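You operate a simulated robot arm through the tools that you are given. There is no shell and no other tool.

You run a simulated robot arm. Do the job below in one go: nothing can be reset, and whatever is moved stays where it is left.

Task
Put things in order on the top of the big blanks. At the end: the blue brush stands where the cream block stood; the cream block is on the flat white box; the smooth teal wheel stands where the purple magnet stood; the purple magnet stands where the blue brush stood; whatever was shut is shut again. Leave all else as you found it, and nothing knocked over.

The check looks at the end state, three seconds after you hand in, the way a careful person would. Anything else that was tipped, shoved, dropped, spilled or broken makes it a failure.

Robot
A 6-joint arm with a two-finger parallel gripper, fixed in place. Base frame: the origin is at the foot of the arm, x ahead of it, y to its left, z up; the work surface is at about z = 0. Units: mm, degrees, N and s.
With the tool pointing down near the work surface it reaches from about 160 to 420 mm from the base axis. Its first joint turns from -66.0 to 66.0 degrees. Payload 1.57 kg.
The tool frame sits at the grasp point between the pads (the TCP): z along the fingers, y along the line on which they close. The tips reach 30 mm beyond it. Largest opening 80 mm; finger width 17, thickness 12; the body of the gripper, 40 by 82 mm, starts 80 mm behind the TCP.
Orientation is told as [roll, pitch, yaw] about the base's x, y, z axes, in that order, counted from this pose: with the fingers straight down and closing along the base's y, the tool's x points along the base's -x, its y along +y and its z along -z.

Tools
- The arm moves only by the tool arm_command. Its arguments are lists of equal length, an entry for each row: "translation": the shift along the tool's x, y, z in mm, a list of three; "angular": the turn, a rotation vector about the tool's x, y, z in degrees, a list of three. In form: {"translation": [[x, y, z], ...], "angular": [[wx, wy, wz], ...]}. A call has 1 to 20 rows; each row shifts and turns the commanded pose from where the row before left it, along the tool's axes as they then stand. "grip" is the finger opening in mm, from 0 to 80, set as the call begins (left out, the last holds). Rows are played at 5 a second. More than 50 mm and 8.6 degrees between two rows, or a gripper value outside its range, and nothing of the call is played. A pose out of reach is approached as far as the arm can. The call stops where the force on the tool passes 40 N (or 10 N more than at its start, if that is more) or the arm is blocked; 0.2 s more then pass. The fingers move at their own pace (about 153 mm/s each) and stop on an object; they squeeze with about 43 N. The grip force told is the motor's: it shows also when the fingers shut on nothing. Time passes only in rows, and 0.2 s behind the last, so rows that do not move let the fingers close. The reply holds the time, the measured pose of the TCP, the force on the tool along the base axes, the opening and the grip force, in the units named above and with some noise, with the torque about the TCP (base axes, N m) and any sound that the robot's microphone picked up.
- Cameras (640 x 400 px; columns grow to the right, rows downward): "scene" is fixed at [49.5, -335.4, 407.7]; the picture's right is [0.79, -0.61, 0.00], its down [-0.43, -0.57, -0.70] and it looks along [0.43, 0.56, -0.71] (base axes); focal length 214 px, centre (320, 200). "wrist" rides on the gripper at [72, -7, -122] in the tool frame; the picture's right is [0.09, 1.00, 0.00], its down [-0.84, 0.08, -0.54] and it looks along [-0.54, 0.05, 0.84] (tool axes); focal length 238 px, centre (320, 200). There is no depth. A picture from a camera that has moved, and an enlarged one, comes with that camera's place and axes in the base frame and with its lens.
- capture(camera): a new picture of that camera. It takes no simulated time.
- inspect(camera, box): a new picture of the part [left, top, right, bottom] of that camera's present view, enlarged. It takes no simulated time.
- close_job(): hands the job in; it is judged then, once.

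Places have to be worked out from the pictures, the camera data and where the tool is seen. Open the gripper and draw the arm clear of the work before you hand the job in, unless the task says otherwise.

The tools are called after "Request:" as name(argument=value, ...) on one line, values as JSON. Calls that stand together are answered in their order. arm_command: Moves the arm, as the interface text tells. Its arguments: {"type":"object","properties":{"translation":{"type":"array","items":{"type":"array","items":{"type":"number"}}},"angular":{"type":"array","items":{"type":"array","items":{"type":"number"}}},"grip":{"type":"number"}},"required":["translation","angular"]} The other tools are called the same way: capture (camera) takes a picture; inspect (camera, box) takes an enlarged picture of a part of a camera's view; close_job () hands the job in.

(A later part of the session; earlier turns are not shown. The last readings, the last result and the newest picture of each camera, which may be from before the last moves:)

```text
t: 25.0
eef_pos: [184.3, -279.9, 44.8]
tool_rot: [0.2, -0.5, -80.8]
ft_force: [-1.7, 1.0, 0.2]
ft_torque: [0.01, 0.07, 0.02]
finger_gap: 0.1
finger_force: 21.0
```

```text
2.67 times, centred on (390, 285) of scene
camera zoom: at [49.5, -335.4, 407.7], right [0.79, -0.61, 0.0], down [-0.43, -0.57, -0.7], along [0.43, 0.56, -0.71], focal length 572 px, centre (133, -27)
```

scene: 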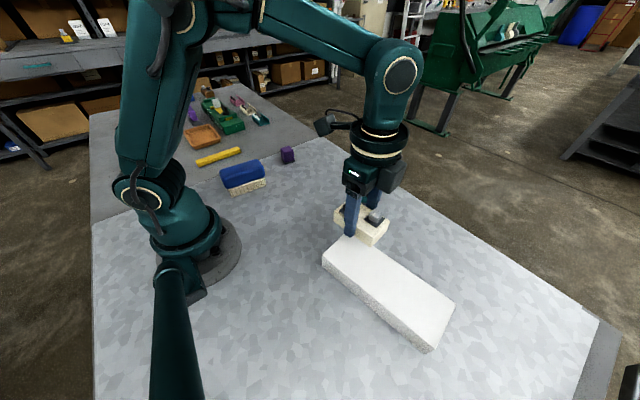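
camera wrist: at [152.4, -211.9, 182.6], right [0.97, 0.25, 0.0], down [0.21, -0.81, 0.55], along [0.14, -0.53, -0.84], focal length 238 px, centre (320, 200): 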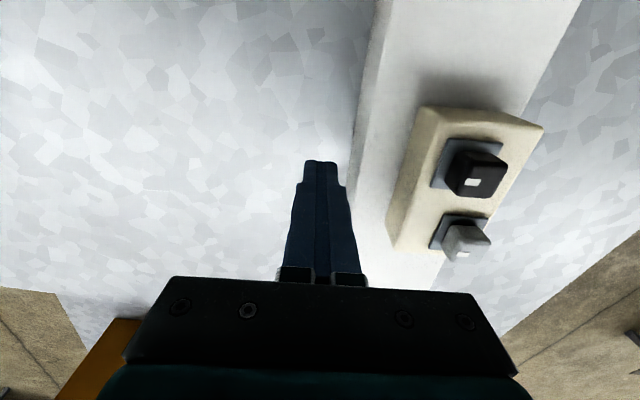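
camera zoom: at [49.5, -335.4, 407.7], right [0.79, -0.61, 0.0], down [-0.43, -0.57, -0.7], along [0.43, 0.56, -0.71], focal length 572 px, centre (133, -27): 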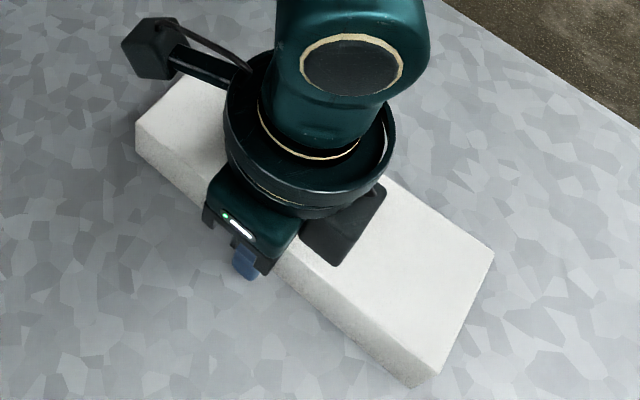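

Corners now at (135,123)/(495,253) against the original (138,122)/(497,250): about 2 mm to go. I push 2 mm more.

Request:
arm_command(translation=[[0, 1, 0], [0, 1, 0], [0, 0, 0]], angular=[[0, 0, 0], [0, 0, 0], [0, 0, 0]])

Request:
inspect(camera="scene", box=[430, 290, 470, 320])

Request:
inspect(camera="scene", box=[300, 210, 480, 360])

```text
t: 25.8
eef_pos: [186.8, -280.3, 44.0]
tool_rot: [0.2, -0.4, -80.9]
ft_force: [-3.8, 0.7, 2.5]
ft_torque: [0.0, 0.05, 0.01]
finger_gap: 0.0
finger_force: 21.9
```

```text
13.33 times, centred on (450, 305) of scene
camera zoom: at [49.5, -335.4, 407.7], right [0.79, -0.61, 0.0], down [-0.43, -0.57, -0.7], along [0.43, 0.56, -0.71], focal length 2860 px, centre (-1413, -1200)
```

zoom: 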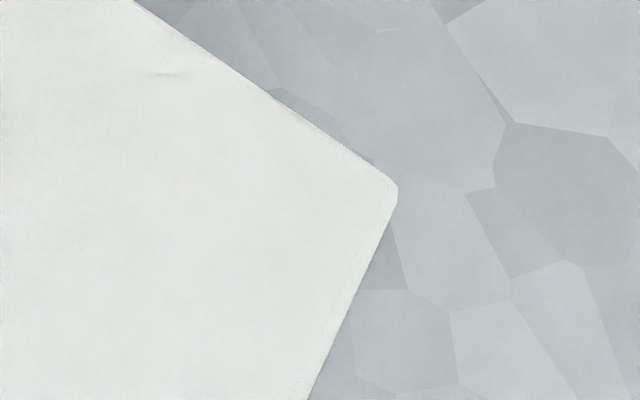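

```text
2.67 times, centred on (390, 285) of scene
camera zoom: at [49.5, -335.4, 407.7], right [0.79, -0.61, 0.0], down [-0.43, -0.57, -0.7], along [0.43, 0.56, -0.71], focal length 572 px, centre (133, -27)
```

zoom: 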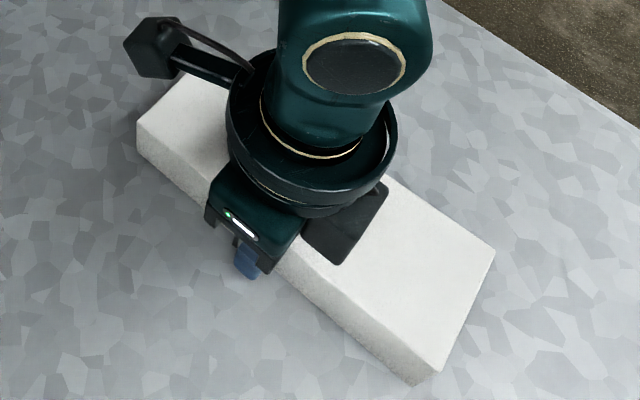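

Within about 1 mm now; one more millimetre, then I back off and rise.

Request:
arm_command(translation=[[0, 1, 0], [0, 0, 0], [0, -4, 0], [0, -10, 0], [0, 0, -30], [0, 0, -40], [0, 0, -40], [0, 0, -40], [0, 0, 0]], angular=[[0, 0, 0], [0, 0, 0], [0, 0, 0], [0, 0, 0], [0, 0, 0], [0, 0, 0], [0, 0, 0], [0, 0, 0], [0, 0, 0]])

Request:
inspect(camera="scene", box=[300, 210, 480, 360])

Request:
inspect(camera="scene", box=[430, 290, 470, 320])

```text
t: 27.8
eef_pos: [174.6, -280.8, 192.1]
tool_rot: [0.4, -0.6, -80.9]
ft_force: [-0.2, 0.2, -0.5]
ft_torque: [0.03, -0.01, -0.01]
finger_gap: 0.0
finger_force: 21.1
```

```text
2.67 times, centred on (390, 285) of scene
camera zoom: at [49.5, -335.4, 407.7], right [0.79, -0.61, 0.0], down [-0.43, -0.57, -0.7], along [0.43, 0.56, -0.71], focal length 572 px, centre (133, -27)
```

zoom: 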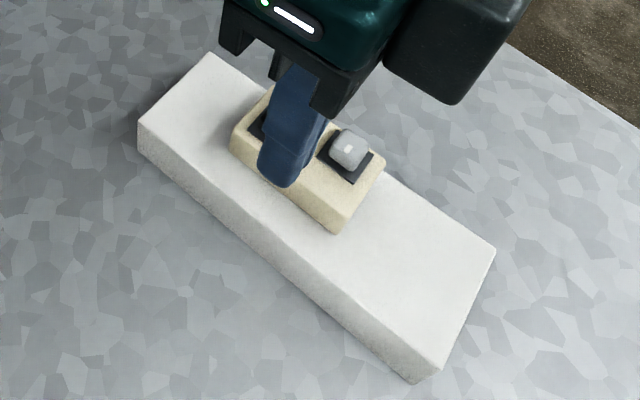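

```text
13.33 times, centred on (450, 305) of scene
camera zoom: at [49.5, -335.4, 407.7], right [0.79, -0.61, 0.0], down [-0.43, -0.57, -0.7], along [0.43, 0.56, -0.71], focal length 2860 px, centre (-1413, -1200)
```

zoom: 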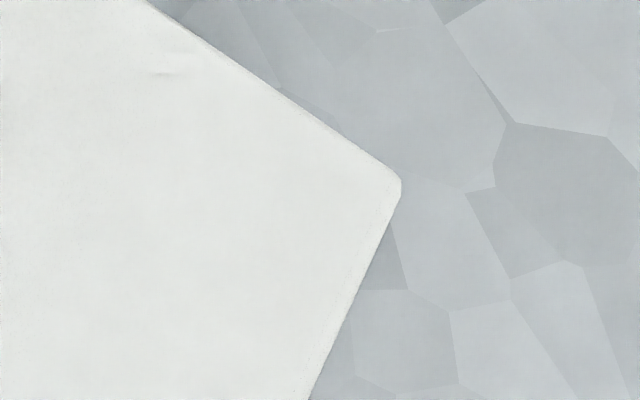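

The box is back within about 1 mm of its original corners, with the cream block on it. Next the blue brush: I rise, swing over toward it along an arc and turn the tool to yaw about -10, also removing the small tilt.

Request:
arm_command(translation=[[29.3, 17.1, -6], [29.3, 17.1, -6], [29.3, 17.1, -6], [29.3, 17.1, -6], [29.3, 17.1, -6], [29.3, 17.1, -6], [29.3, 17.1, -4], [0, 0, 0], [0, 0, 0], [0, 0, 0], [0, 0, 0], [0, 0, 0], [0, 0, 0], [0, 0, 0], [0, 0, 0], [0, 0, 0], [0, 0, 0], [0, 0, 0]], angular=[[0, 0, 0], [0, 0, 0], [0, 0, 0], [0, 0, 0], [0, 0, 0], [0, 0, 0], [0, 0, 0], [0, 0, -7.9], [0, 0, -7.9], [0, 0, -7.9], [0, 0, -7.9], [0, 0, -7.9], [0, 0, -7.9], [0, 0, -7.9], [0, 0, -7.9], [0, 0, -7.8], [0.5, 0.5, 0], [0, 0, 0]], grip=80)

```text
t: 31.6
eef_pos: [258.7, -59.2, 232.5]
tool_rot: [-0.8, 0.1, -9.8]
ft_force: [0.6, 0.4, 0.9]
ft_torque: [0.0, -0.02, -0.03]
finger_gap: 80.1
finger_force: 0.1
```

The tilt is under 1°, which I correct; then I move over the brush region to view it from above.

Request:
arm_command(translation=[[0, 0, 0], [18.2, 32.2, 0], [18.2, 32.2, 0], [18.2, 32.2, 0], [18.2, 32.2, 0], [18.2, 32.2, 0], [18.2, 32.2, 0], [0, 0, 0]], angular=[[-0.8, -0.1, 0], [0, 0, 0], [0, 0, 0], [0, 0, 0], [0, 0, 0], [0, 0, 0], [0, 0, 0], [0, 0, 0]])

Request:
capture(camera="wrist")

Request:
capture(camera="scene")

```text
t: 33.4
eef_pos: [186.1, 150.3, 232.6]
tool_rot: [0.0, 0.0, -9.8]
ft_force: [0.1, 0.3, -0.8]
ft_torque: [0.02, -0.04, 0.02]
finger_gap: 79.7
finger_force: 0.2
```

```text
taken
camera wrist: at [113.8, 156.0, 356.2], right [0.08, 1.0, 0.0], down [0.84, -0.07, 0.54], along [0.54, -0.04, -0.84], focal length 238 px, centre (320, 200)
```

wrist: 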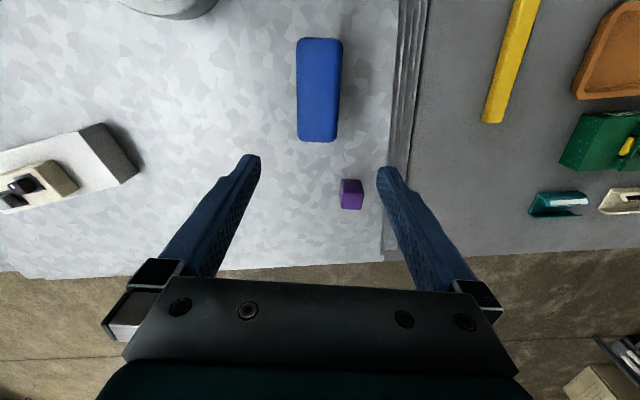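

```text
taken
```

scene: 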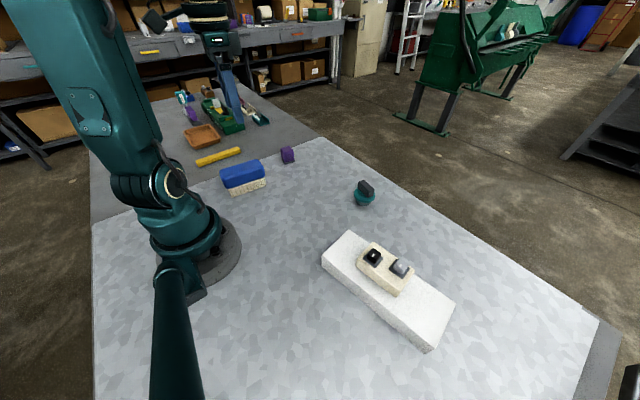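

Good overhead view. I enlarge the brush and magnet for measuring.

Request:
inspect(camera="wrist", box=[260, 20, 400, 160])

Request:
inspect(camera="wrist", box=[320, 160, 380, 220])

Request:
inspect(camera="scene", box=[210, 140, 310, 205])

```text
2.86 times, centred on (330, 90) of wrist
camera zoom: at [113.8, 156.0, 356.2], right [0.08, 1.0, 0.0], down [0.84, -0.07, 0.54], along [0.54, -0.04, -0.84], focal length 681 px, centre (291, 514)
```

zoom: 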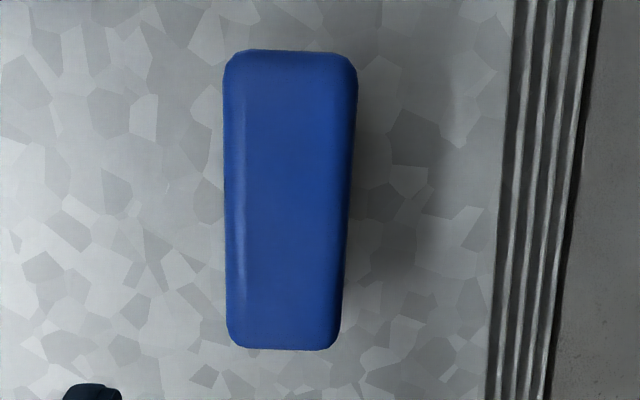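

```text
6.67 times, centred on (350, 190) of wrist
camera zoom: at [113.8, 156.0, 356.2], right [0.08, 1.0, 0.0], down [0.84, -0.07, 0.54], along [0.54, -0.04, -0.84], focal length 1589 px, centre (120, 267)
```

zoom: 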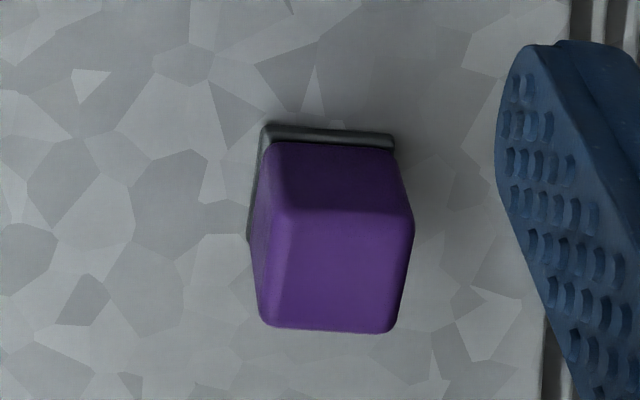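

```text
6.15 times, centred on (260, 172) of scene
camera zoom: at [49.5, -335.4, 407.7], right [0.79, -0.61, 0.0], down [-0.43, -0.57, -0.7], along [0.43, 0.56, -0.71], focal length 1320 px, centre (689, 369)
```

zoom: 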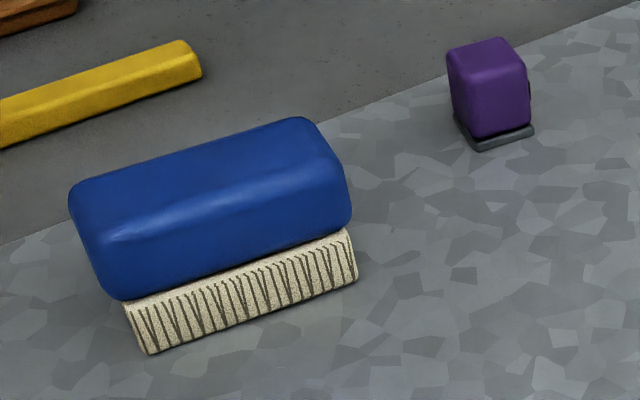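

Brush: centre about (162.3, 151.8), turned about -7°, blue body about 49 wide and from z≈31 to z≈61. I align above it and descend partway.

Request:
arm_command(translation=[[12, -1.3, 0], [11.5, -1.4, 10], [0, 0, 40], [0, 0, 40], [0, 0, 30], [0, 0, 0]], angular=[[0, 0, 0], [0, 0, -3], [0, 0, 0], [0, 0, 0], [0, 0, 0], [0, 0, 0]])

Request:
capture(camera="wrist")

Request:
inspect(camera="scene", box=[190, 110, 320, 210])

```text
t: 34.8
eef_pos: [162.5, 151.2, 112.1]
tool_rot: [0.0, 0.0, -6.9]
ft_force: [-0.3, -0.1, 0.2]
ft_torque: [-0.01, -0.02, 0.0]
finger_gap: 79.9
finger_force: 0.0
```

```text
taken
camera wrist: at [91.1, 154.2, 235.3], right [0.03, 1.0, 0.0], down [0.84, -0.02, 0.54], along [0.54, -0.02, -0.84], focal length 238 px, centre (320, 200)
```

wrist: 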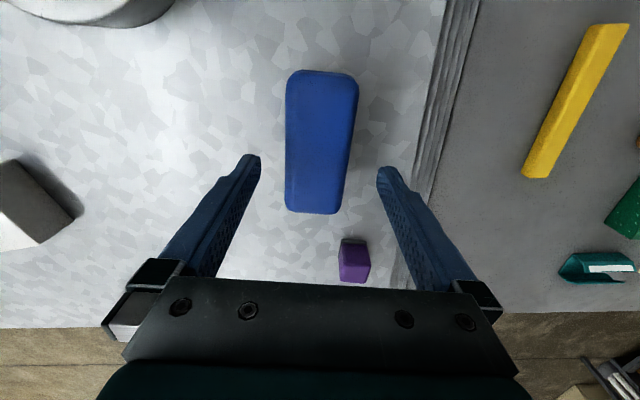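

```text
4.00 times, centred on (255, 160) of scene
camera zoom: at [49.5, -335.4, 407.7], right [0.79, -0.61, 0.0], down [-0.43, -0.57, -0.7], along [0.43, 0.56, -0.71], focal length 858 px, centre (580, 360)
```

zoom: 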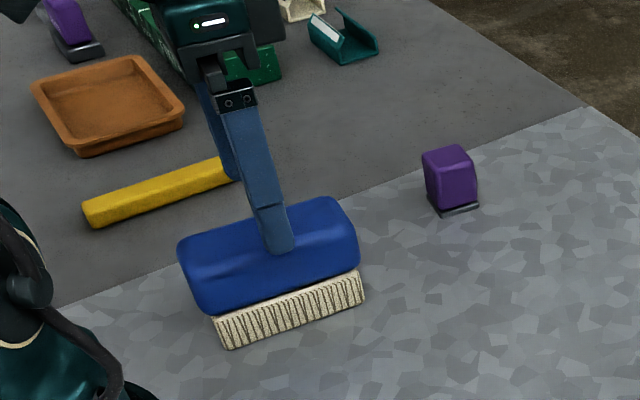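

The brush centre lies about 2.5-3 mm toward -y of the tool axis; I correct that and descend to TCP z 50 so the pads span the blue body.

Request:
arm_command(translation=[[0, -2.6, 0], [0, 0, 20], [0, 0, 20], [0, 0, 15], [0, 0, 7], [0, 0, 0]], angular=[[0, 0, 0], [0, 0, 0], [0, 0, 0], [0, 0, 0], [0, 0, 0], [0, 0, 0]])

Request:
capture(camera="wrist")

Request:
inspect(camera="scene", box=[190, 110, 320, 210])

```text
t: 36.2
eef_pos: [161.4, 148.7, 49.6]
tool_rot: [-0.1, 0.1, -6.9]
ft_force: [0.0, 0.8, 0.5]
ft_torque: [0.0, -0.01, 0.0]
finger_gap: 79.8
finger_force: 0.0
```

```text
taken
camera wrist: at [90.8, 151.1, 173.1], right [0.03, 1.0, 0.0], down [0.84, -0.02, 0.54], along [0.54, -0.02, -0.84], focal length 238 px, centre (320, 200)
```

wrist: 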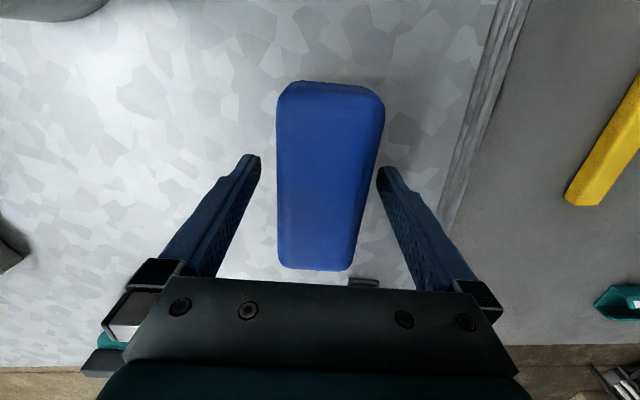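

```text
4.00 times, centred on (255, 160) of scene
camera zoom: at [49.5, -335.4, 407.7], right [0.79, -0.61, 0.0], down [-0.43, -0.57, -0.7], along [0.43, 0.56, -0.71], focal length 858 px, centre (580, 360)
```

zoom: 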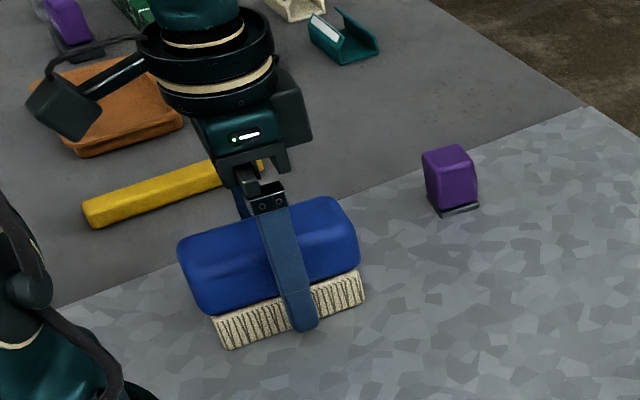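

The brush is centred between the fingers. I close on it.

Request:
arm_command(translation=[[0, 0, 0], [0, 0, 0], [0, 0, 0], [0, 0, 0]], angular=[[0, 0, 0], [0, 0, 0], [0, 0, 0], [0, 0, 0]], grip=0)

Request:
capture(camera="wrist")

Request:
inspect(camera="scene", box=[190, 110, 320, 210])

```text
t: 37.2
eef_pos: [161.4, 149.3, 49.4]
tool_rot: [0.0, -0.1, -6.9]
ft_force: [-0.1, -0.2, -0.1]
ft_torque: [0.0, -0.01, -0.04]
finger_gap: 49.3
finger_force: 42.6
```

```text
taken
camera wrist: at [90.9, 151.1, 173.3], right [0.03, 1.0, 0.0], down [0.84, -0.02, 0.54], along [0.54, -0.02, -0.84], focal length 238 px, centre (320, 200)
```

wrist: 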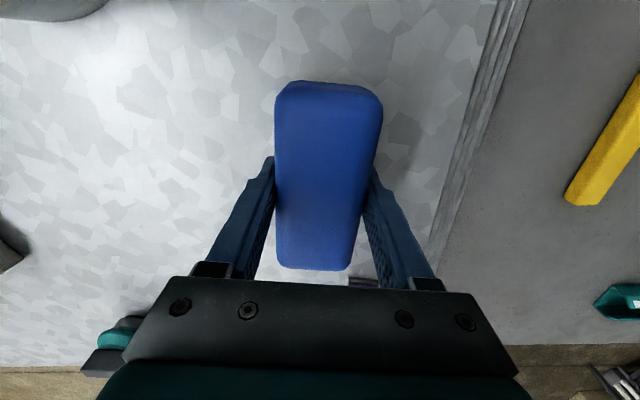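

```text
4.00 times, centred on (255, 160) of scene
camera zoom: at [49.5, -335.4, 407.7], right [0.79, -0.61, 0.0], down [-0.43, -0.57, -0.7], along [0.43, 0.56, -0.71], focal length 858 px, centre (580, 360)
```

zoom: 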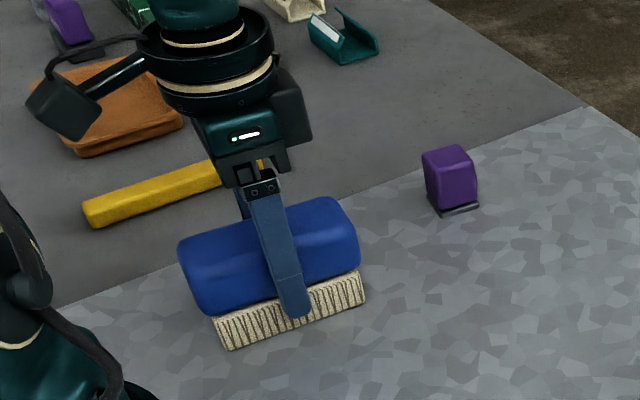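

Firm grip at 49.3 mm. I lift the brush 80 mm, recording that its original centre is about (162, 150) with TCP z 49.5 at rest.

Request:
arm_command(translation=[[0, 0, -3], [0, 0, -7], [0, 0, -20], [0, 0, -25], [0, 0, -25], [0, 0, 0]], angular=[[0, 0, 0], [0, 0, 0], [0, 0, 0], [0, 0, 0], [0, 0, 0], [0, 0, 0]])

Request:
capture(camera="scene")

Request:
capture(camera="wrist")

```text
t: 38.6
eef_pos: [162.5, 149.0, 131.1]
tool_rot: [0.0, 0.0, -6.9]
ft_force: [-0.3, 0.0, -2.1]
ft_torque: [0.02, 0.02, -0.03]
finger_gap: 49.4
finger_force: 43.2
```

```text
taken
```

scene: 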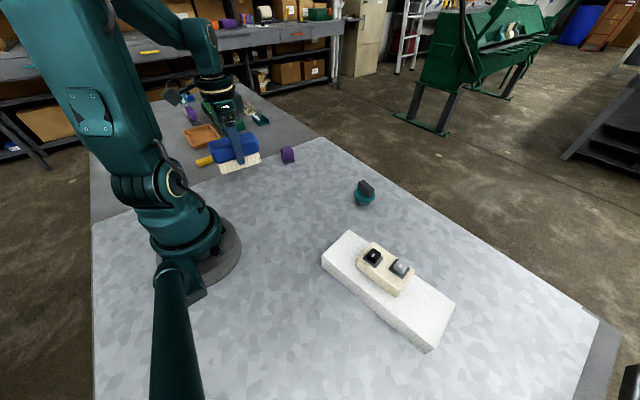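

```text
taken
camera wrist: at [90.8, 150.5, 254.1], right [0.03, 1.0, 0.0], down [0.84, -0.02, 0.54], along [0.54, -0.02, -0.84], focal length 238 px, centre (320, 200)
```

wrist: 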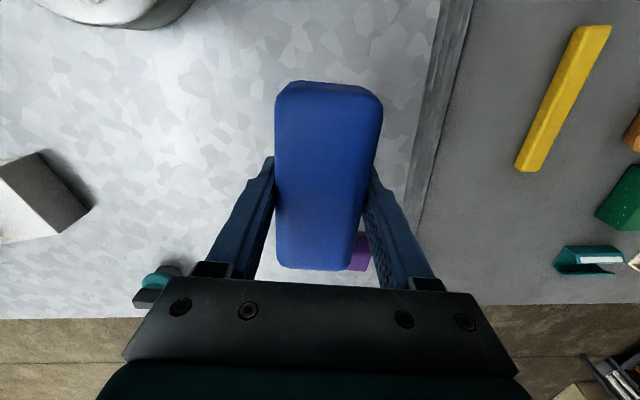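

The brush is up cleanly. I carry it above the cream block's old spot and turn it so it will lie along the same direction (yaw -86).

Request:
arm_command(translation=[[-29.8, -10.9, 0], [-29.8, -10.9, 0], [-29.8, -10.9, 0], [-29.8, -10.9, 0], [-29.8, -10.9, 0], [-29.8, -10.9, 0], [-29.7, -10.9, 0], [0, 0, 0], [0, 0, 0], [0, 0, 0], [0, 0, 0], [0, 0, 0], [0, 0, 0], [0, 0, 0], [0, 0, 0], [0, 0, 0], [0, 0, 0], [0, 0, 0]], angular=[[0, 0, 0], [0, 0, 0], [0, 0, 0], [0, 0, 0], [0, 0, 0], [0, 0, 0], [0, 0, 0], [0, 0, 7.9], [0, 0, 7.9], [0, 0, 7.9], [0, 0, 7.9], [0, 0, 7.9], [0, 0, 7.9], [0, 0, 7.9], [0, 0, 7.9], [0, 0, 7.9], [0, 0, 7.9], [0, 0, 0]])

Request:
capture(camera="wrist")

Request:
capture(camera="scene")

```text
t: 42.4
eef_pos: [358.6, 47.8, 130.5]
tool_rot: [0.0, 0.0, -85.9]
ft_force: [0.3, 0.1, -0.3]
ft_torque: [0.0, 0.01, -0.01]
finger_gap: 49.7
finger_force: 42.8
```

```text
taken
camera wrist: at [348.3, 119.1, 253.0], right [0.99, 0.16, 0.0], down [0.14, -0.83, 0.54], along [0.09, -0.54, -0.84], focal length 238 px, centre (320, 200)
```

wrist: 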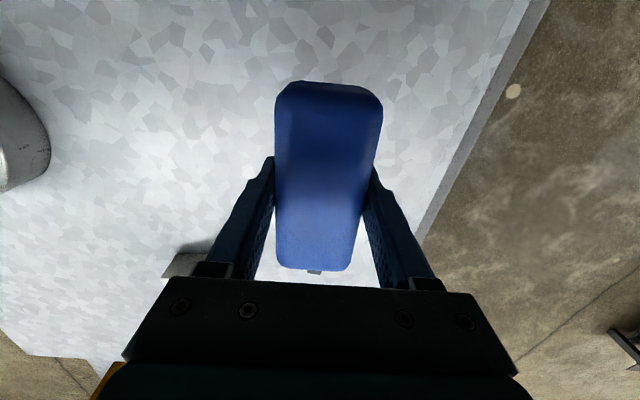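

```text
taken
```

scene: 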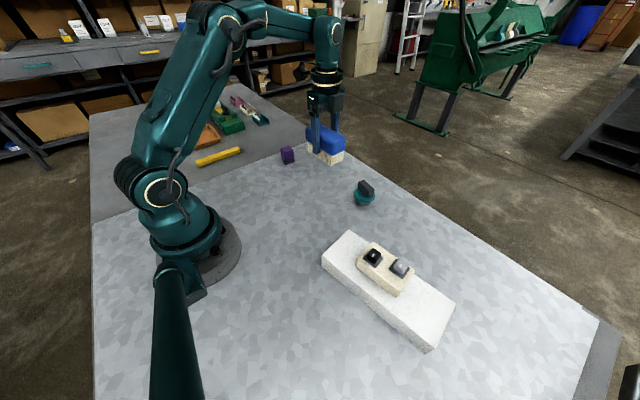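

The brush hangs level and centred over the old cream spot (361, 48). I lower it to about 3 mm above the sheet.

Request:
arm_command(translation=[[0, 0.5, 25], [0, 0, 25], [0, 0, 15], [0, 0, 8], [0, 0, 4.5], [0, 0, 0]], angular=[[0, 0, 0], [0, 0, 0], [0, 0, 0], [0, 0, 0], [0, 0, 0], [0, 0, 0]])

Request:
inspect(camera="scene", box=[270, 110, 390, 220])

```text
t: 43.8
eef_pos: [358.3, 45.4, 53.7]
tool_rot: [0.1, 0.1, -85.9]
ft_force: [-0.4, 0.3, -1.1]
ft_torque: [0.0, -0.01, -0.01]
finger_gap: 49.5
finger_force: 42.8
```

```text
3.64 times, centred on (330, 165) of scene
camera zoom: at [49.5, -335.4, 407.7], right [0.79, -0.61, 0.0], down [-0.43, -0.57, -0.7], along [0.43, 0.56, -0.71], focal length 780 px, centre (284, 327)
```

zoom: 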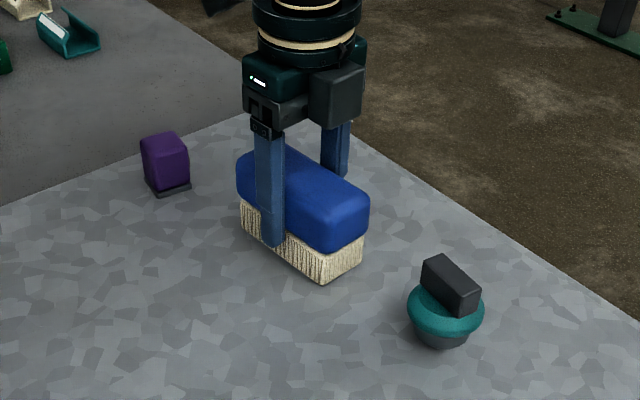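

Nearly down. I lower in 1 mm steps and read the force.

Request:
arm_command(translation=[[0, 0, 1], [0, 0, 1], [0, 0, 1], [0, 0, 0]], angular=[[0, 0, 0], [0, 0, 0], [0, 0, 0], [0, 0, 0]])

```text
t: 44.8
eef_pos: [360.4, 47.8, 50.4]
tool_rot: [0.0, 0.0, -85.9]
ft_force: [-0.3, -1.1, 4.0]
ft_torque: [0.2, 0.11, 0.03]
finger_gap: 49.8
finger_force: 43.0
```

Light contact (+4 N, torque small): the bristles touch the sheet. I open the fingers.

Request:
arm_command(translation=[[0, 0, 0], [0, 0, 0], [0, 0, 0]], angular=[[0, 0, 0], [0, 0, 0], [0, 0, 0]], grip=80)

Request:
capture(camera="wrist")

Request:
inspect(camera="scene", box=[270, 110, 390, 220])

```text
t: 45.6
eef_pos: [360.3, 47.1, 50.2]
tool_rot: [0.0, 0.0, -86.0]
ft_force: [0.3, -0.2, 0.2]
ft_torque: [-0.01, 0.02, 0.0]
finger_gap: 80.0
finger_force: 0.2
```

```text
taken
camera wrist: at [348.9, 118.9, 172.9], right [0.99, 0.16, 0.0], down [0.14, -0.83, 0.54], along [0.09, -0.54, -0.84], focal length 238 px, centre (320, 200)
```

wrist: 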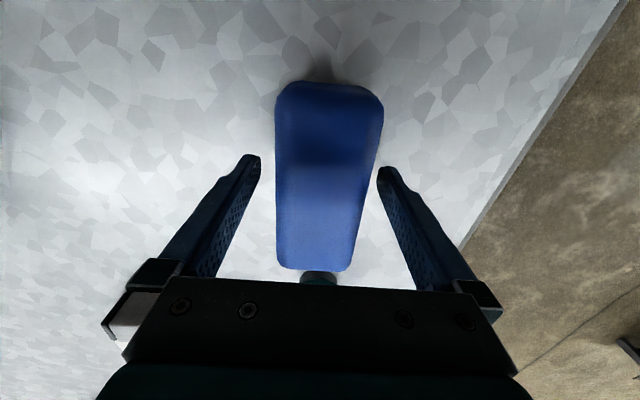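

```text
3.64 times, centred on (330, 165) of scene
camera zoom: at [49.5, -335.4, 407.7], right [0.79, -0.61, 0.0], down [-0.43, -0.57, -0.7], along [0.43, 0.56, -0.71], focal length 780 px, centre (284, 327)
```

zoom: 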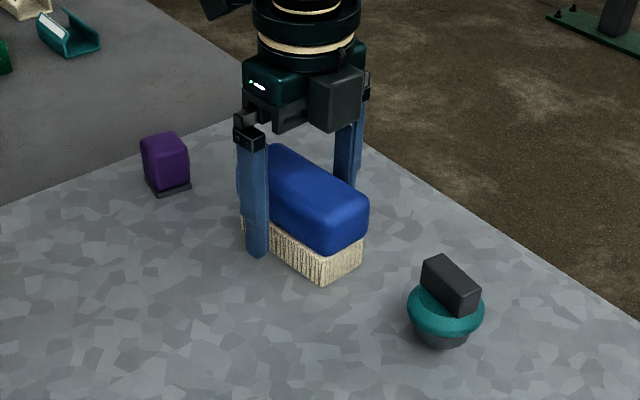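

The brush stands upright on the cream block's old spot. I rise, turn to yaw -9 and go above the purple magnet, which I place at about (322, 192).

Request:
arm_command(translation=[[0, 0, -20], [0, 0, -40], [0, 0, -45], [0, 0, -45], [0, 0, 0], [0, 0, 0], [0, 0, 0], [0, 0, 0], [0, 0, 0], [0, 0, 0], [0, 0, 0], [0, 0, 0], [0, 0, 0], [0, 0, 0], [16, 33.5, 0], [16, 33.5, 0], [16, 33.5, 0], [16, 33.5, 0], [0, 0, 0]], angular=[[0, 0, 0], [0, 0, 0], [0, 0, 0], [0, 0, 0], [0, 0, -7.7], [0, 0, -7.7], [0, 0, -7.7], [0, 0, -7.7], [0, 0, -7.7], [0, 0, -7.7], [0, 0, -7.7], [0, 0, -7.7], [0, 0, -7.7], [0, 0, -7.7], [0, 0, 0], [0, 0, 0], [0, 0, 0], [0, 0, 0], [0, 0, 0]])

Request:
capture(camera="wrist")

Request:
capture(camera="scene")

```text
t: 49.6
eef_pos: [314.7, 190.2, 199.5]
tool_rot: [-0.1, 0.1, -8.9]
ft_force: [0.3, 0.1, 0.0]
ft_torque: [0.0, 0.04, -0.02]
finger_gap: 79.8
finger_force: 0.0
```

```text
taken
camera wrist: at [244.2, 195.7, 322.6], right [0.06, 1.0, 0.0], down [0.84, -0.05, 0.54], along [0.54, -0.04, -0.84], focal length 238 px, centre (320, 200)
```

wrist: 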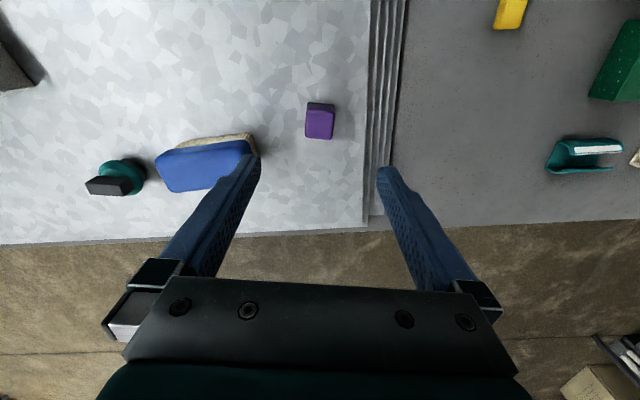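

```text
taken
```

scene: 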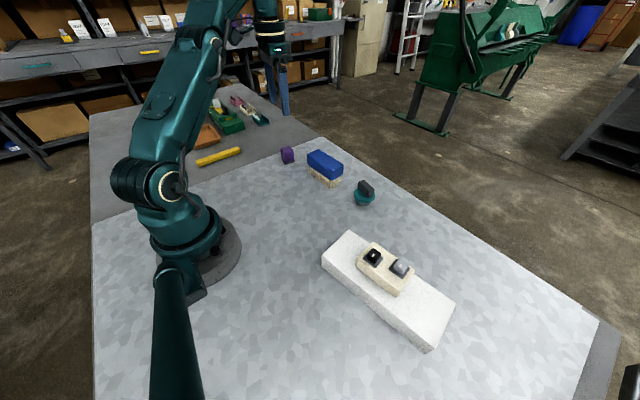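

The brush stands well. I enlarge the magnet.

Request:
inspect(camera="wrist", box=[280, 80, 360, 160])

Request:
inspect(camera="scene", box=[270, 135, 310, 170])

```text
5.00 times, centred on (320, 120) of wrist
camera zoom: at [244.2, 195.7, 322.6], right [0.06, 1.0, 0.0], down [0.84, -0.05, 0.54], along [0.54, -0.04, -0.84], focal length 1192 px, centre (320, 600)
```

zoom: 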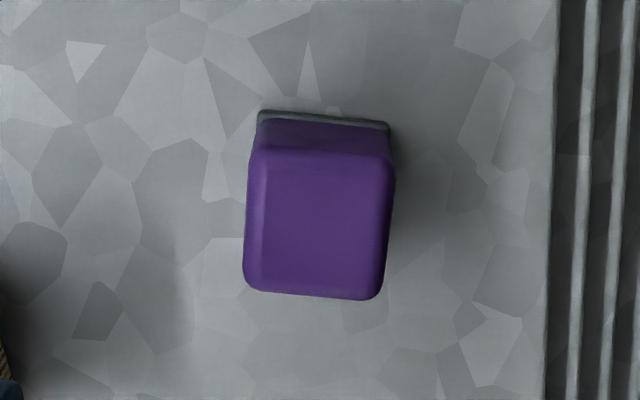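

```text
11.43 times, centred on (290, 152) of scene
camera zoom: at [49.5, -335.4, 407.7], right [0.79, -0.61, 0.0], down [-0.43, -0.57, -0.7], along [0.43, 0.56, -0.71], focal length 2451 px, centre (663, 743)
```

zoom: 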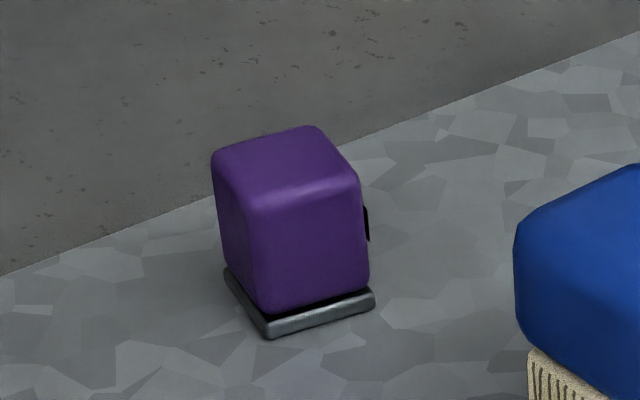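

The magnet's centre is about 3.8 mm ahead and 1.4 mm to the -y side of the tool axis, i.e. about (320, 189), yaw matched. I descend partway and check.

Request:
arm_command(translation=[[-3.8, -1.4, 20], [0, 0, 35], [0, 0, 35], [0, 0, 20], [0, 0, 0]], angular=[[0, 0, 0], [0, 0, 0], [0, 0, 0], [0, 0, 0], [0, 0, 0]])

Request:
capture(camera="wrist")

Request:
inspect(camera="scene", box=[240, 90, 340, 180])

```text
t: 50.8
eef_pos: [320.4, 187.8, 89.9]
tool_rot: [-0.1, 0.0, -8.9]
ft_force: [-0.3, -0.2, 0.5]
ft_torque: [0.0, 0.01, 0.02]
finger_gap: 80.0
finger_force: 0.0
```

```text
taken
camera wrist: at [248.7, 192.6, 213.2], right [0.06, 1.0, 0.0], down [0.84, -0.05, 0.54], along [0.54, -0.03, -0.84], focal length 238 px, centre (320, 200)
```

wrist: 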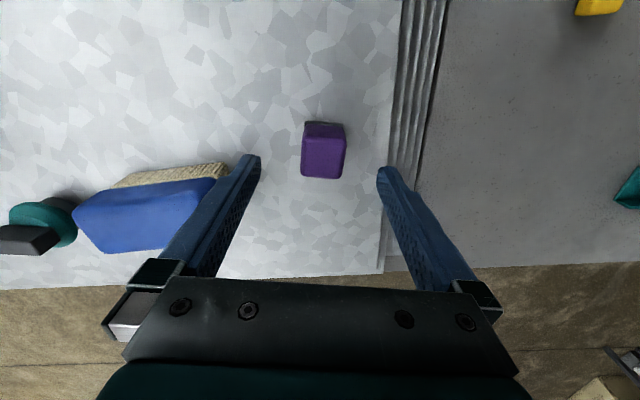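

```text
4.44 times, centred on (290, 135) of scene
camera zoom: at [49.5, -335.4, 407.7], right [0.79, -0.61, 0.0], down [-0.43, -0.57, -0.7], along [0.43, 0.56, -0.71], focal length 953 px, centre (453, 489)
```

zoom: 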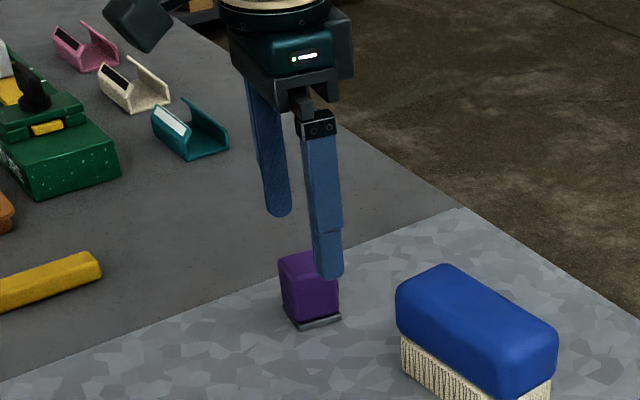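

I enlarge to check centring before descending around it.

Request:
inspect(camera="wrist", box=[280, 110, 370, 190])

```text
5.00 times, centred on (325, 150) of wrist
camera zoom: at [248.7, 192.6, 213.2], right [0.06, 1.0, 0.0], down [0.84, -0.05, 0.54], along [0.54, -0.03, -0.84], focal length 1192 px, centre (295, 450)
```

zoom: 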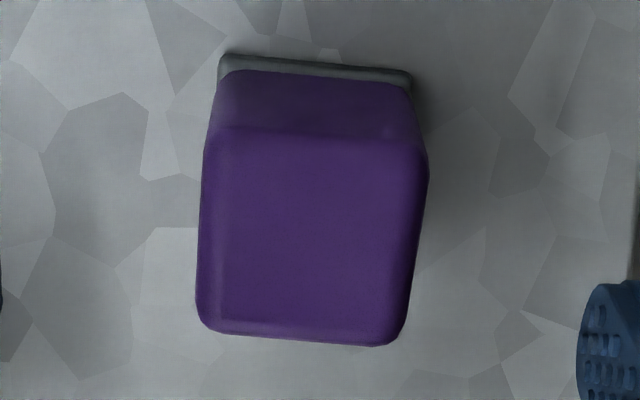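

Centred within 1-2 mm; I adjust and descend to TCP z 42, then close.

Request:
arm_command(translation=[[1.4, 0.8, 10], [0, 0, 20], [0, 0, 12], [0, 0, 6], [0, 0, 0]], angular=[[0, 0, 0], [0, 0, 0], [0, 0, 0], [0, 0, 0], [0, 0, 0]])

Request:
inspect(camera="scene", box=[260, 120, 330, 175])

Request:
capture(camera="wrist")

```text
t: 52.0
eef_pos: [319.3, 188.6, 42.0]
tool_rot: [-0.1, 0.0, -8.9]
ft_force: [0.9, -0.7, -0.4]
ft_torque: [-0.01, -0.02, -0.01]
finger_gap: 80.0
finger_force: 0.1
```

```text
7.27 times, centred on (295, 148) of scene
camera zoom: at [49.5, -335.4, 407.7], right [0.79, -0.61, 0.0], down [-0.43, -0.57, -0.7], along [0.43, 0.56, -0.71], focal length 1560 px, centre (502, 582)
```

zoom: 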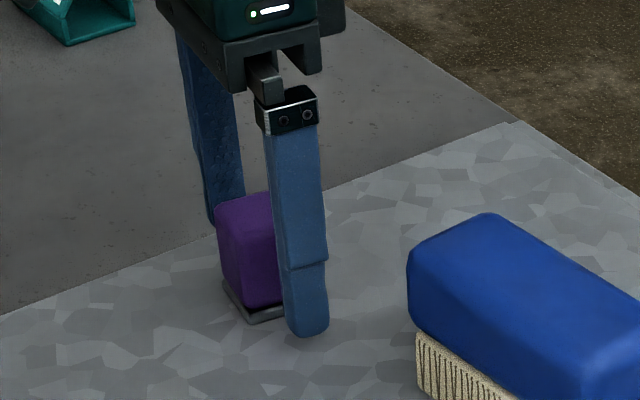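

```text
taken
camera wrist: at [248.2, 194.0, 165.1], right [0.06, 1.0, 0.0], down [0.84, -0.05, 0.54], along [0.54, -0.04, -0.84], focal length 238 px, centre (320, 200)
```

wrist: 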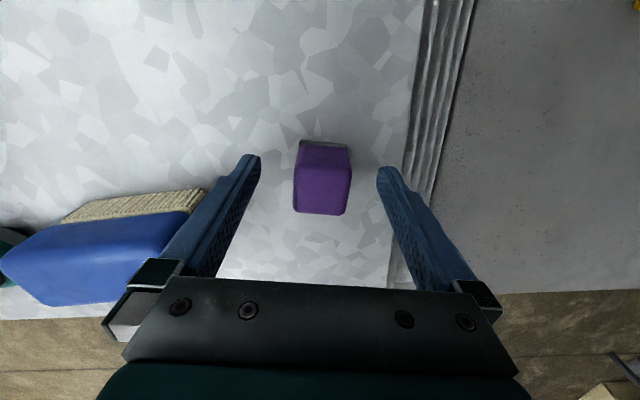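

Magnet is well centred between the fingers. I close on it.

Request:
arm_command(translation=[[0, 0, 0], [0, 0, 0], [0, 0, 0], [0, 0, 0]], angular=[[0, 0, 0], [0, 0, 0], [0, 0, 0], [0, 0, 0]], grip=0)

Request:
inspect(camera="scene", box=[260, 120, 330, 175])

Request:
capture(camera="wrist")

```text
t: 53.0
eef_pos: [320.2, 190.0, 41.7]
tool_rot: [0.0, 0.1, -8.9]
ft_force: [-0.8, -0.3, 1.0]
ft_torque: [0.03, 0.0, 0.0]
finger_gap: 33.0
finger_force: 41.3
```

```text
7.27 times, centred on (295, 148) of scene
camera zoom: at [49.5, -335.4, 407.7], right [0.79, -0.61, 0.0], down [-0.43, -0.57, -0.7], along [0.43, 0.56, -0.71], focal length 1560 px, centre (502, 582)
```

zoom: 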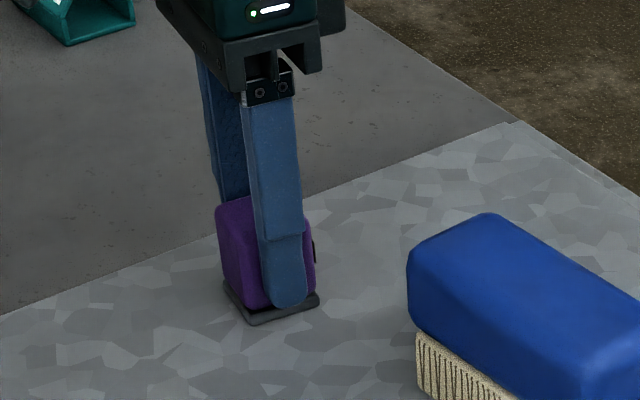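

```text
taken
camera wrist: at [248.2, 194.0, 165.4], right [0.06, 1.0, 0.0], down [0.84, -0.05, 0.54], along [0.54, -0.03, -0.84], focal length 238 px, centre (320, 200)
```

wrist: 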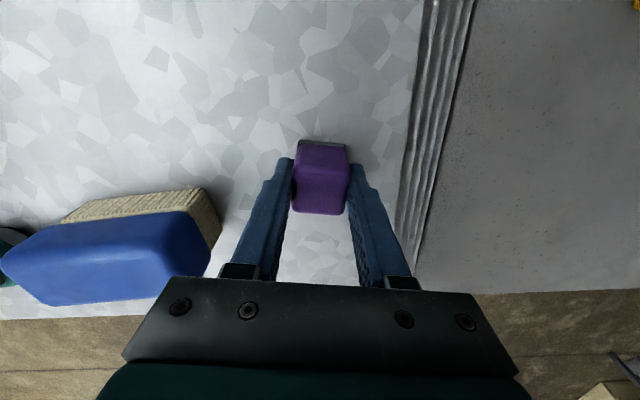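

Gripped at 33 mm. As it may cling to the steel, I lift in small steps and read the force.

Request:
arm_command(translation=[[0, 0, -1], [0, 0, -1], [0, 0, -1], [0, 0, 0]], angular=[[0, 0, 0], [0, 0, 0], [0, 0, 0], [0, 0, 0]])

Request:
inspect(camera="scene", box=[260, 120, 330, 175])

```text
t: 54.0
eef_pos: [319.4, 188.0, 45.4]
tool_rot: [0.0, 0.0, -8.9]
ft_force: [0.1, 0.9, -0.9]
ft_torque: [0.01, 0.0, -0.03]
finger_gap: 32.8
finger_force: 40.7
```

```text
7.27 times, centred on (295, 148) of scene
camera zoom: at [49.5, -335.4, 407.7], right [0.79, -0.61, 0.0], down [-0.43, -0.57, -0.7], along [0.43, 0.56, -0.71], focal length 1560 px, centre (502, 582)
```

zoom: 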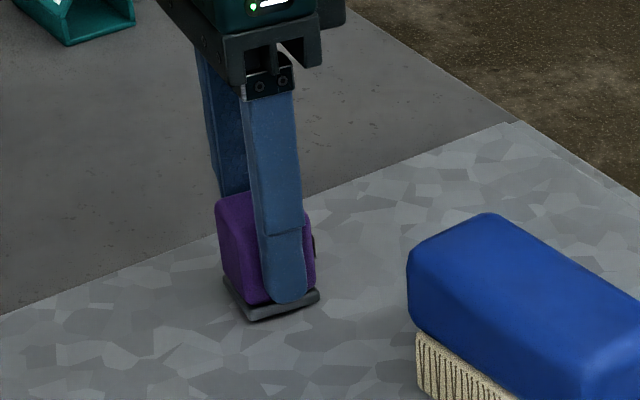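

No strong pull; it comes up with the fingers. I lift it further and look.

Request:
arm_command(translation=[[0, 0, -5], [0, 0, -15], [0, 0, -30], [0, 0, -30], [0, 0, 0]], angular=[[0, 0, 0], [0, 0, 0], [0, 0, 0], [0, 0, 0], [0, 0, 0]])

Request:
inspect(camera="scene", box=[240, 90, 340, 180])

Request:
capture(camera="wrist")

```text
t: 55.2
eef_pos: [318.2, 190.4, 127.9]
tool_rot: [-0.1, 0.0, -8.8]
ft_force: [0.1, -0.4, 0.2]
ft_torque: [-0.01, -0.01, 0.01]
finger_gap: 32.7
finger_force: 40.8
```

```text
4.44 times, centred on (290, 135) of scene
camera zoom: at [49.5, -335.4, 407.7], right [0.79, -0.61, 0.0], down [-0.43, -0.57, -0.7], along [0.43, 0.56, -0.71], focal length 953 px, centre (453, 489)
```

zoom: 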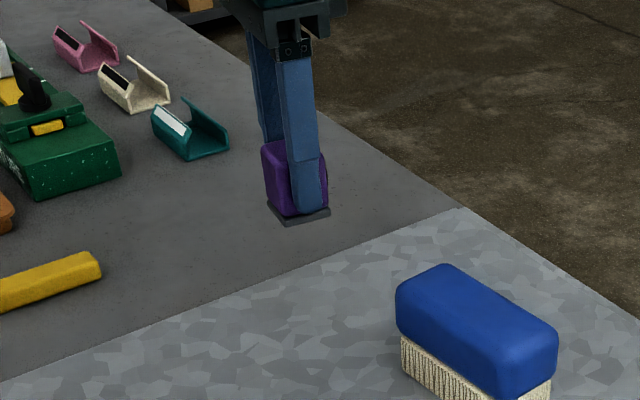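

```text
taken
camera wrist: at [247.8, 194.0, 249.2], right [0.06, 1.0, 0.0], down [0.84, -0.05, 0.54], along [0.54, -0.03, -0.84], focal length 238 px, centre (320, 200)
```

wrist: 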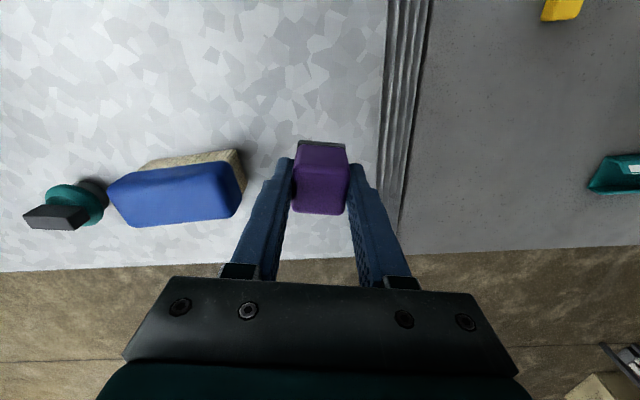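

The magnet is held upright. I carry it to the brush's old centre (about 162.5, 149.5) and lower it to just above the sheet.

Request:
arm_command(translation=[[24.8, -10.6, 0], [24.8, -10.6, 0], [24.8, -10.6, 0], [24.8, -10.6, 0], [24.8, -10.6, 0], [24.9, -10.8, 0], [0, 0, 30], [0, 0, 30], [0, 0, 15], [0, 0, 7], [0, 0, 0]], angular=[[0, 0, 0], [0, 0, 0], [0, 0, 0], [0, 0, 0], [0, 0, 0], [0, 0, 0], [0, 0, 0], [0, 0, 0], [0, 0, 0], [0, 0, 0], [0, 0, 0]])

Request:
inspect(camera="scene", box=[190, 110, 320, 210])

Request:
capture(camera="wrist")

```text
t: 57.6
eef_pos: [164.1, 148.7, 41.2]
tool_rot: [0.0, 0.0, -8.9]
ft_force: [0.3, 0.0, -0.9]
ft_torque: [0.02, -0.01, 0.01]
finger_gap: 32.5
finger_force: 40.9
```

```text
4.00 times, centred on (255, 160) of scene
camera zoom: at [49.5, -335.4, 407.7], right [0.79, -0.61, 0.0], down [-0.43, -0.57, -0.7], along [0.43, 0.56, -0.71], focal length 858 px, centre (580, 360)
```

zoom: 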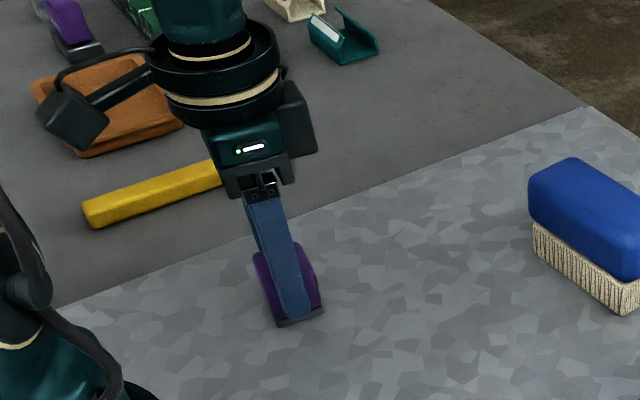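

```text
taken
camera wrist: at [92.6, 153.8, 165.4], right [0.06, 1.0, 0.0], down [0.84, -0.05, 0.54], along [0.54, -0.03, -0.84], focal length 238 px, centre (320, 200)
```

wrist: 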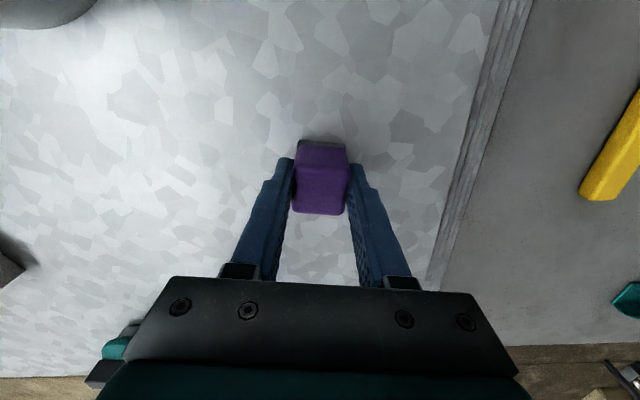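

It's at roughly resting height with no contact force yet; I lower another millimetre or so.

Request:
arm_command(translation=[[0, 0, 0.7], [0, 0, 0]], angular=[[0, 0, 0], [0, 0, 0]])

Request:
inspect(camera="scene", box=[230, 150, 290, 200])

```text
t: 58.2
eef_pos: [162.7, 149.4, 42.8]
tool_rot: [0.0, 0.0, -8.9]
ft_force: [0.5, -0.9, -0.2]
ft_torque: [0.01, 0.07, 0.01]
finger_gap: 32.9
finger_force: 41.2
```

```text
8.00 times, centred on (260, 175) of scene
camera zoom: at [49.5, -335.4, 407.7], right [0.79, -0.61, 0.0], down [-0.43, -0.57, -0.7], along [0.43, 0.56, -0.71], focal length 1716 px, centre (800, 400)
```

zoom: 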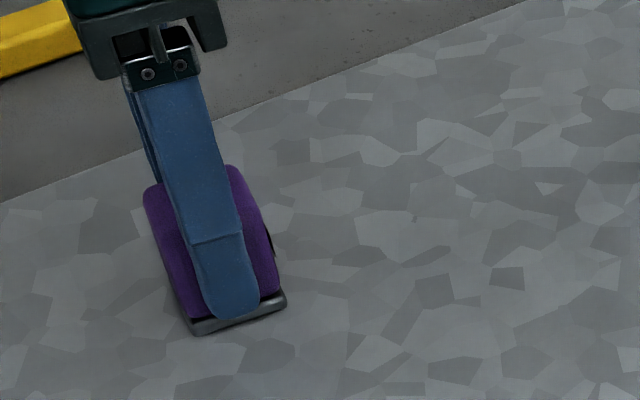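

Torque has begun to show; I lower half a millimetre steps once more to get clear contact.

Request:
arm_command(translation=[[0, 0, 0.5], [0, 0, 0.4], [0, 0, 0]], angular=[[0, 0, 0], [0, 0, 0], [0, 0, 0]])

```text
t: 59.0
eef_pos: [163.0, 150.6, 41.6]
tool_rot: [0.0, 0.0, -8.9]
ft_force: [-0.8, -9.2, 31.0]
ft_torque: [-0.29, 0.01, -0.01]
finger_gap: 32.8
finger_force: 41.3
```

Firm contact at 31 N; I back up 0.7 mm to unload and check.

Request:
arm_command(translation=[[0, 0, -0.7], [0, 0, 0]], angular=[[0, 0, 0], [0, 0, 0]])

```text
t: 59.6
eef_pos: [162.4, 149.7, 43.7]
tool_rot: [-0.1, 0.1, -8.9]
ft_force: [0.3, -0.4, -0.3]
ft_torque: [-0.02, -0.01, 0.01]
finger_gap: 33.0
finger_force: 41.0
```

Unloaded, within a fraction of a millimetre of the sheet. I release.

Request:
arm_command(translation=[[0, 0, 0], [0, 0, 0], [0, 0, 0]], angular=[[0, 0, 0], [0, 0, 0], [0, 0, 0]], grip=70)

Request:
capture(camera="wrist")

Request:
inspect(camera="scene", box=[230, 150, 290, 200])

```text
t: 60.4
eef_pos: [163.3, 148.5, 42.3]
tool_rot: [0.0, 0.0, -9.0]
ft_force: [-0.2, 0.1, -0.4]
ft_torque: [0.0, 0.0, 0.01]
finger_gap: 70.0
finger_force: 0.1
```

```text
taken
camera wrist: at [91.5, 154.2, 165.2], right [0.06, 1.0, 0.0], down [0.84, -0.05, 0.54], along [0.54, -0.03, -0.84], focal length 238 px, centre (320, 200)
```

wrist: 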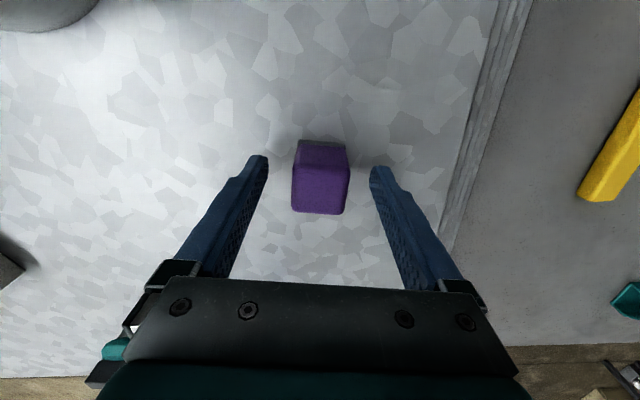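

```text
8.00 times, centred on (260, 175) of scene
camera zoom: at [49.5, -335.4, 407.7], right [0.79, -0.61, 0.0], down [-0.43, -0.57, -0.7], along [0.43, 0.56, -0.71], focal length 1716 px, centre (800, 400)
```

zoom: 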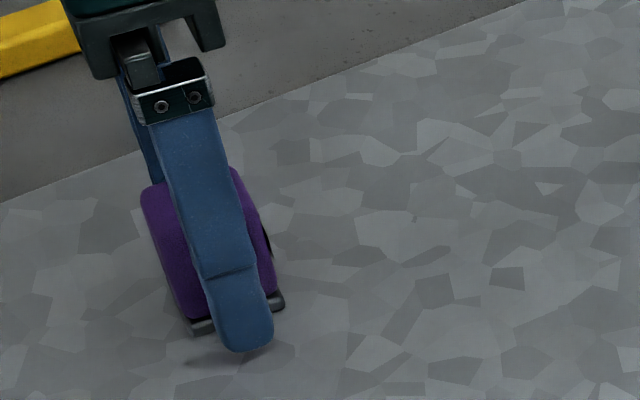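

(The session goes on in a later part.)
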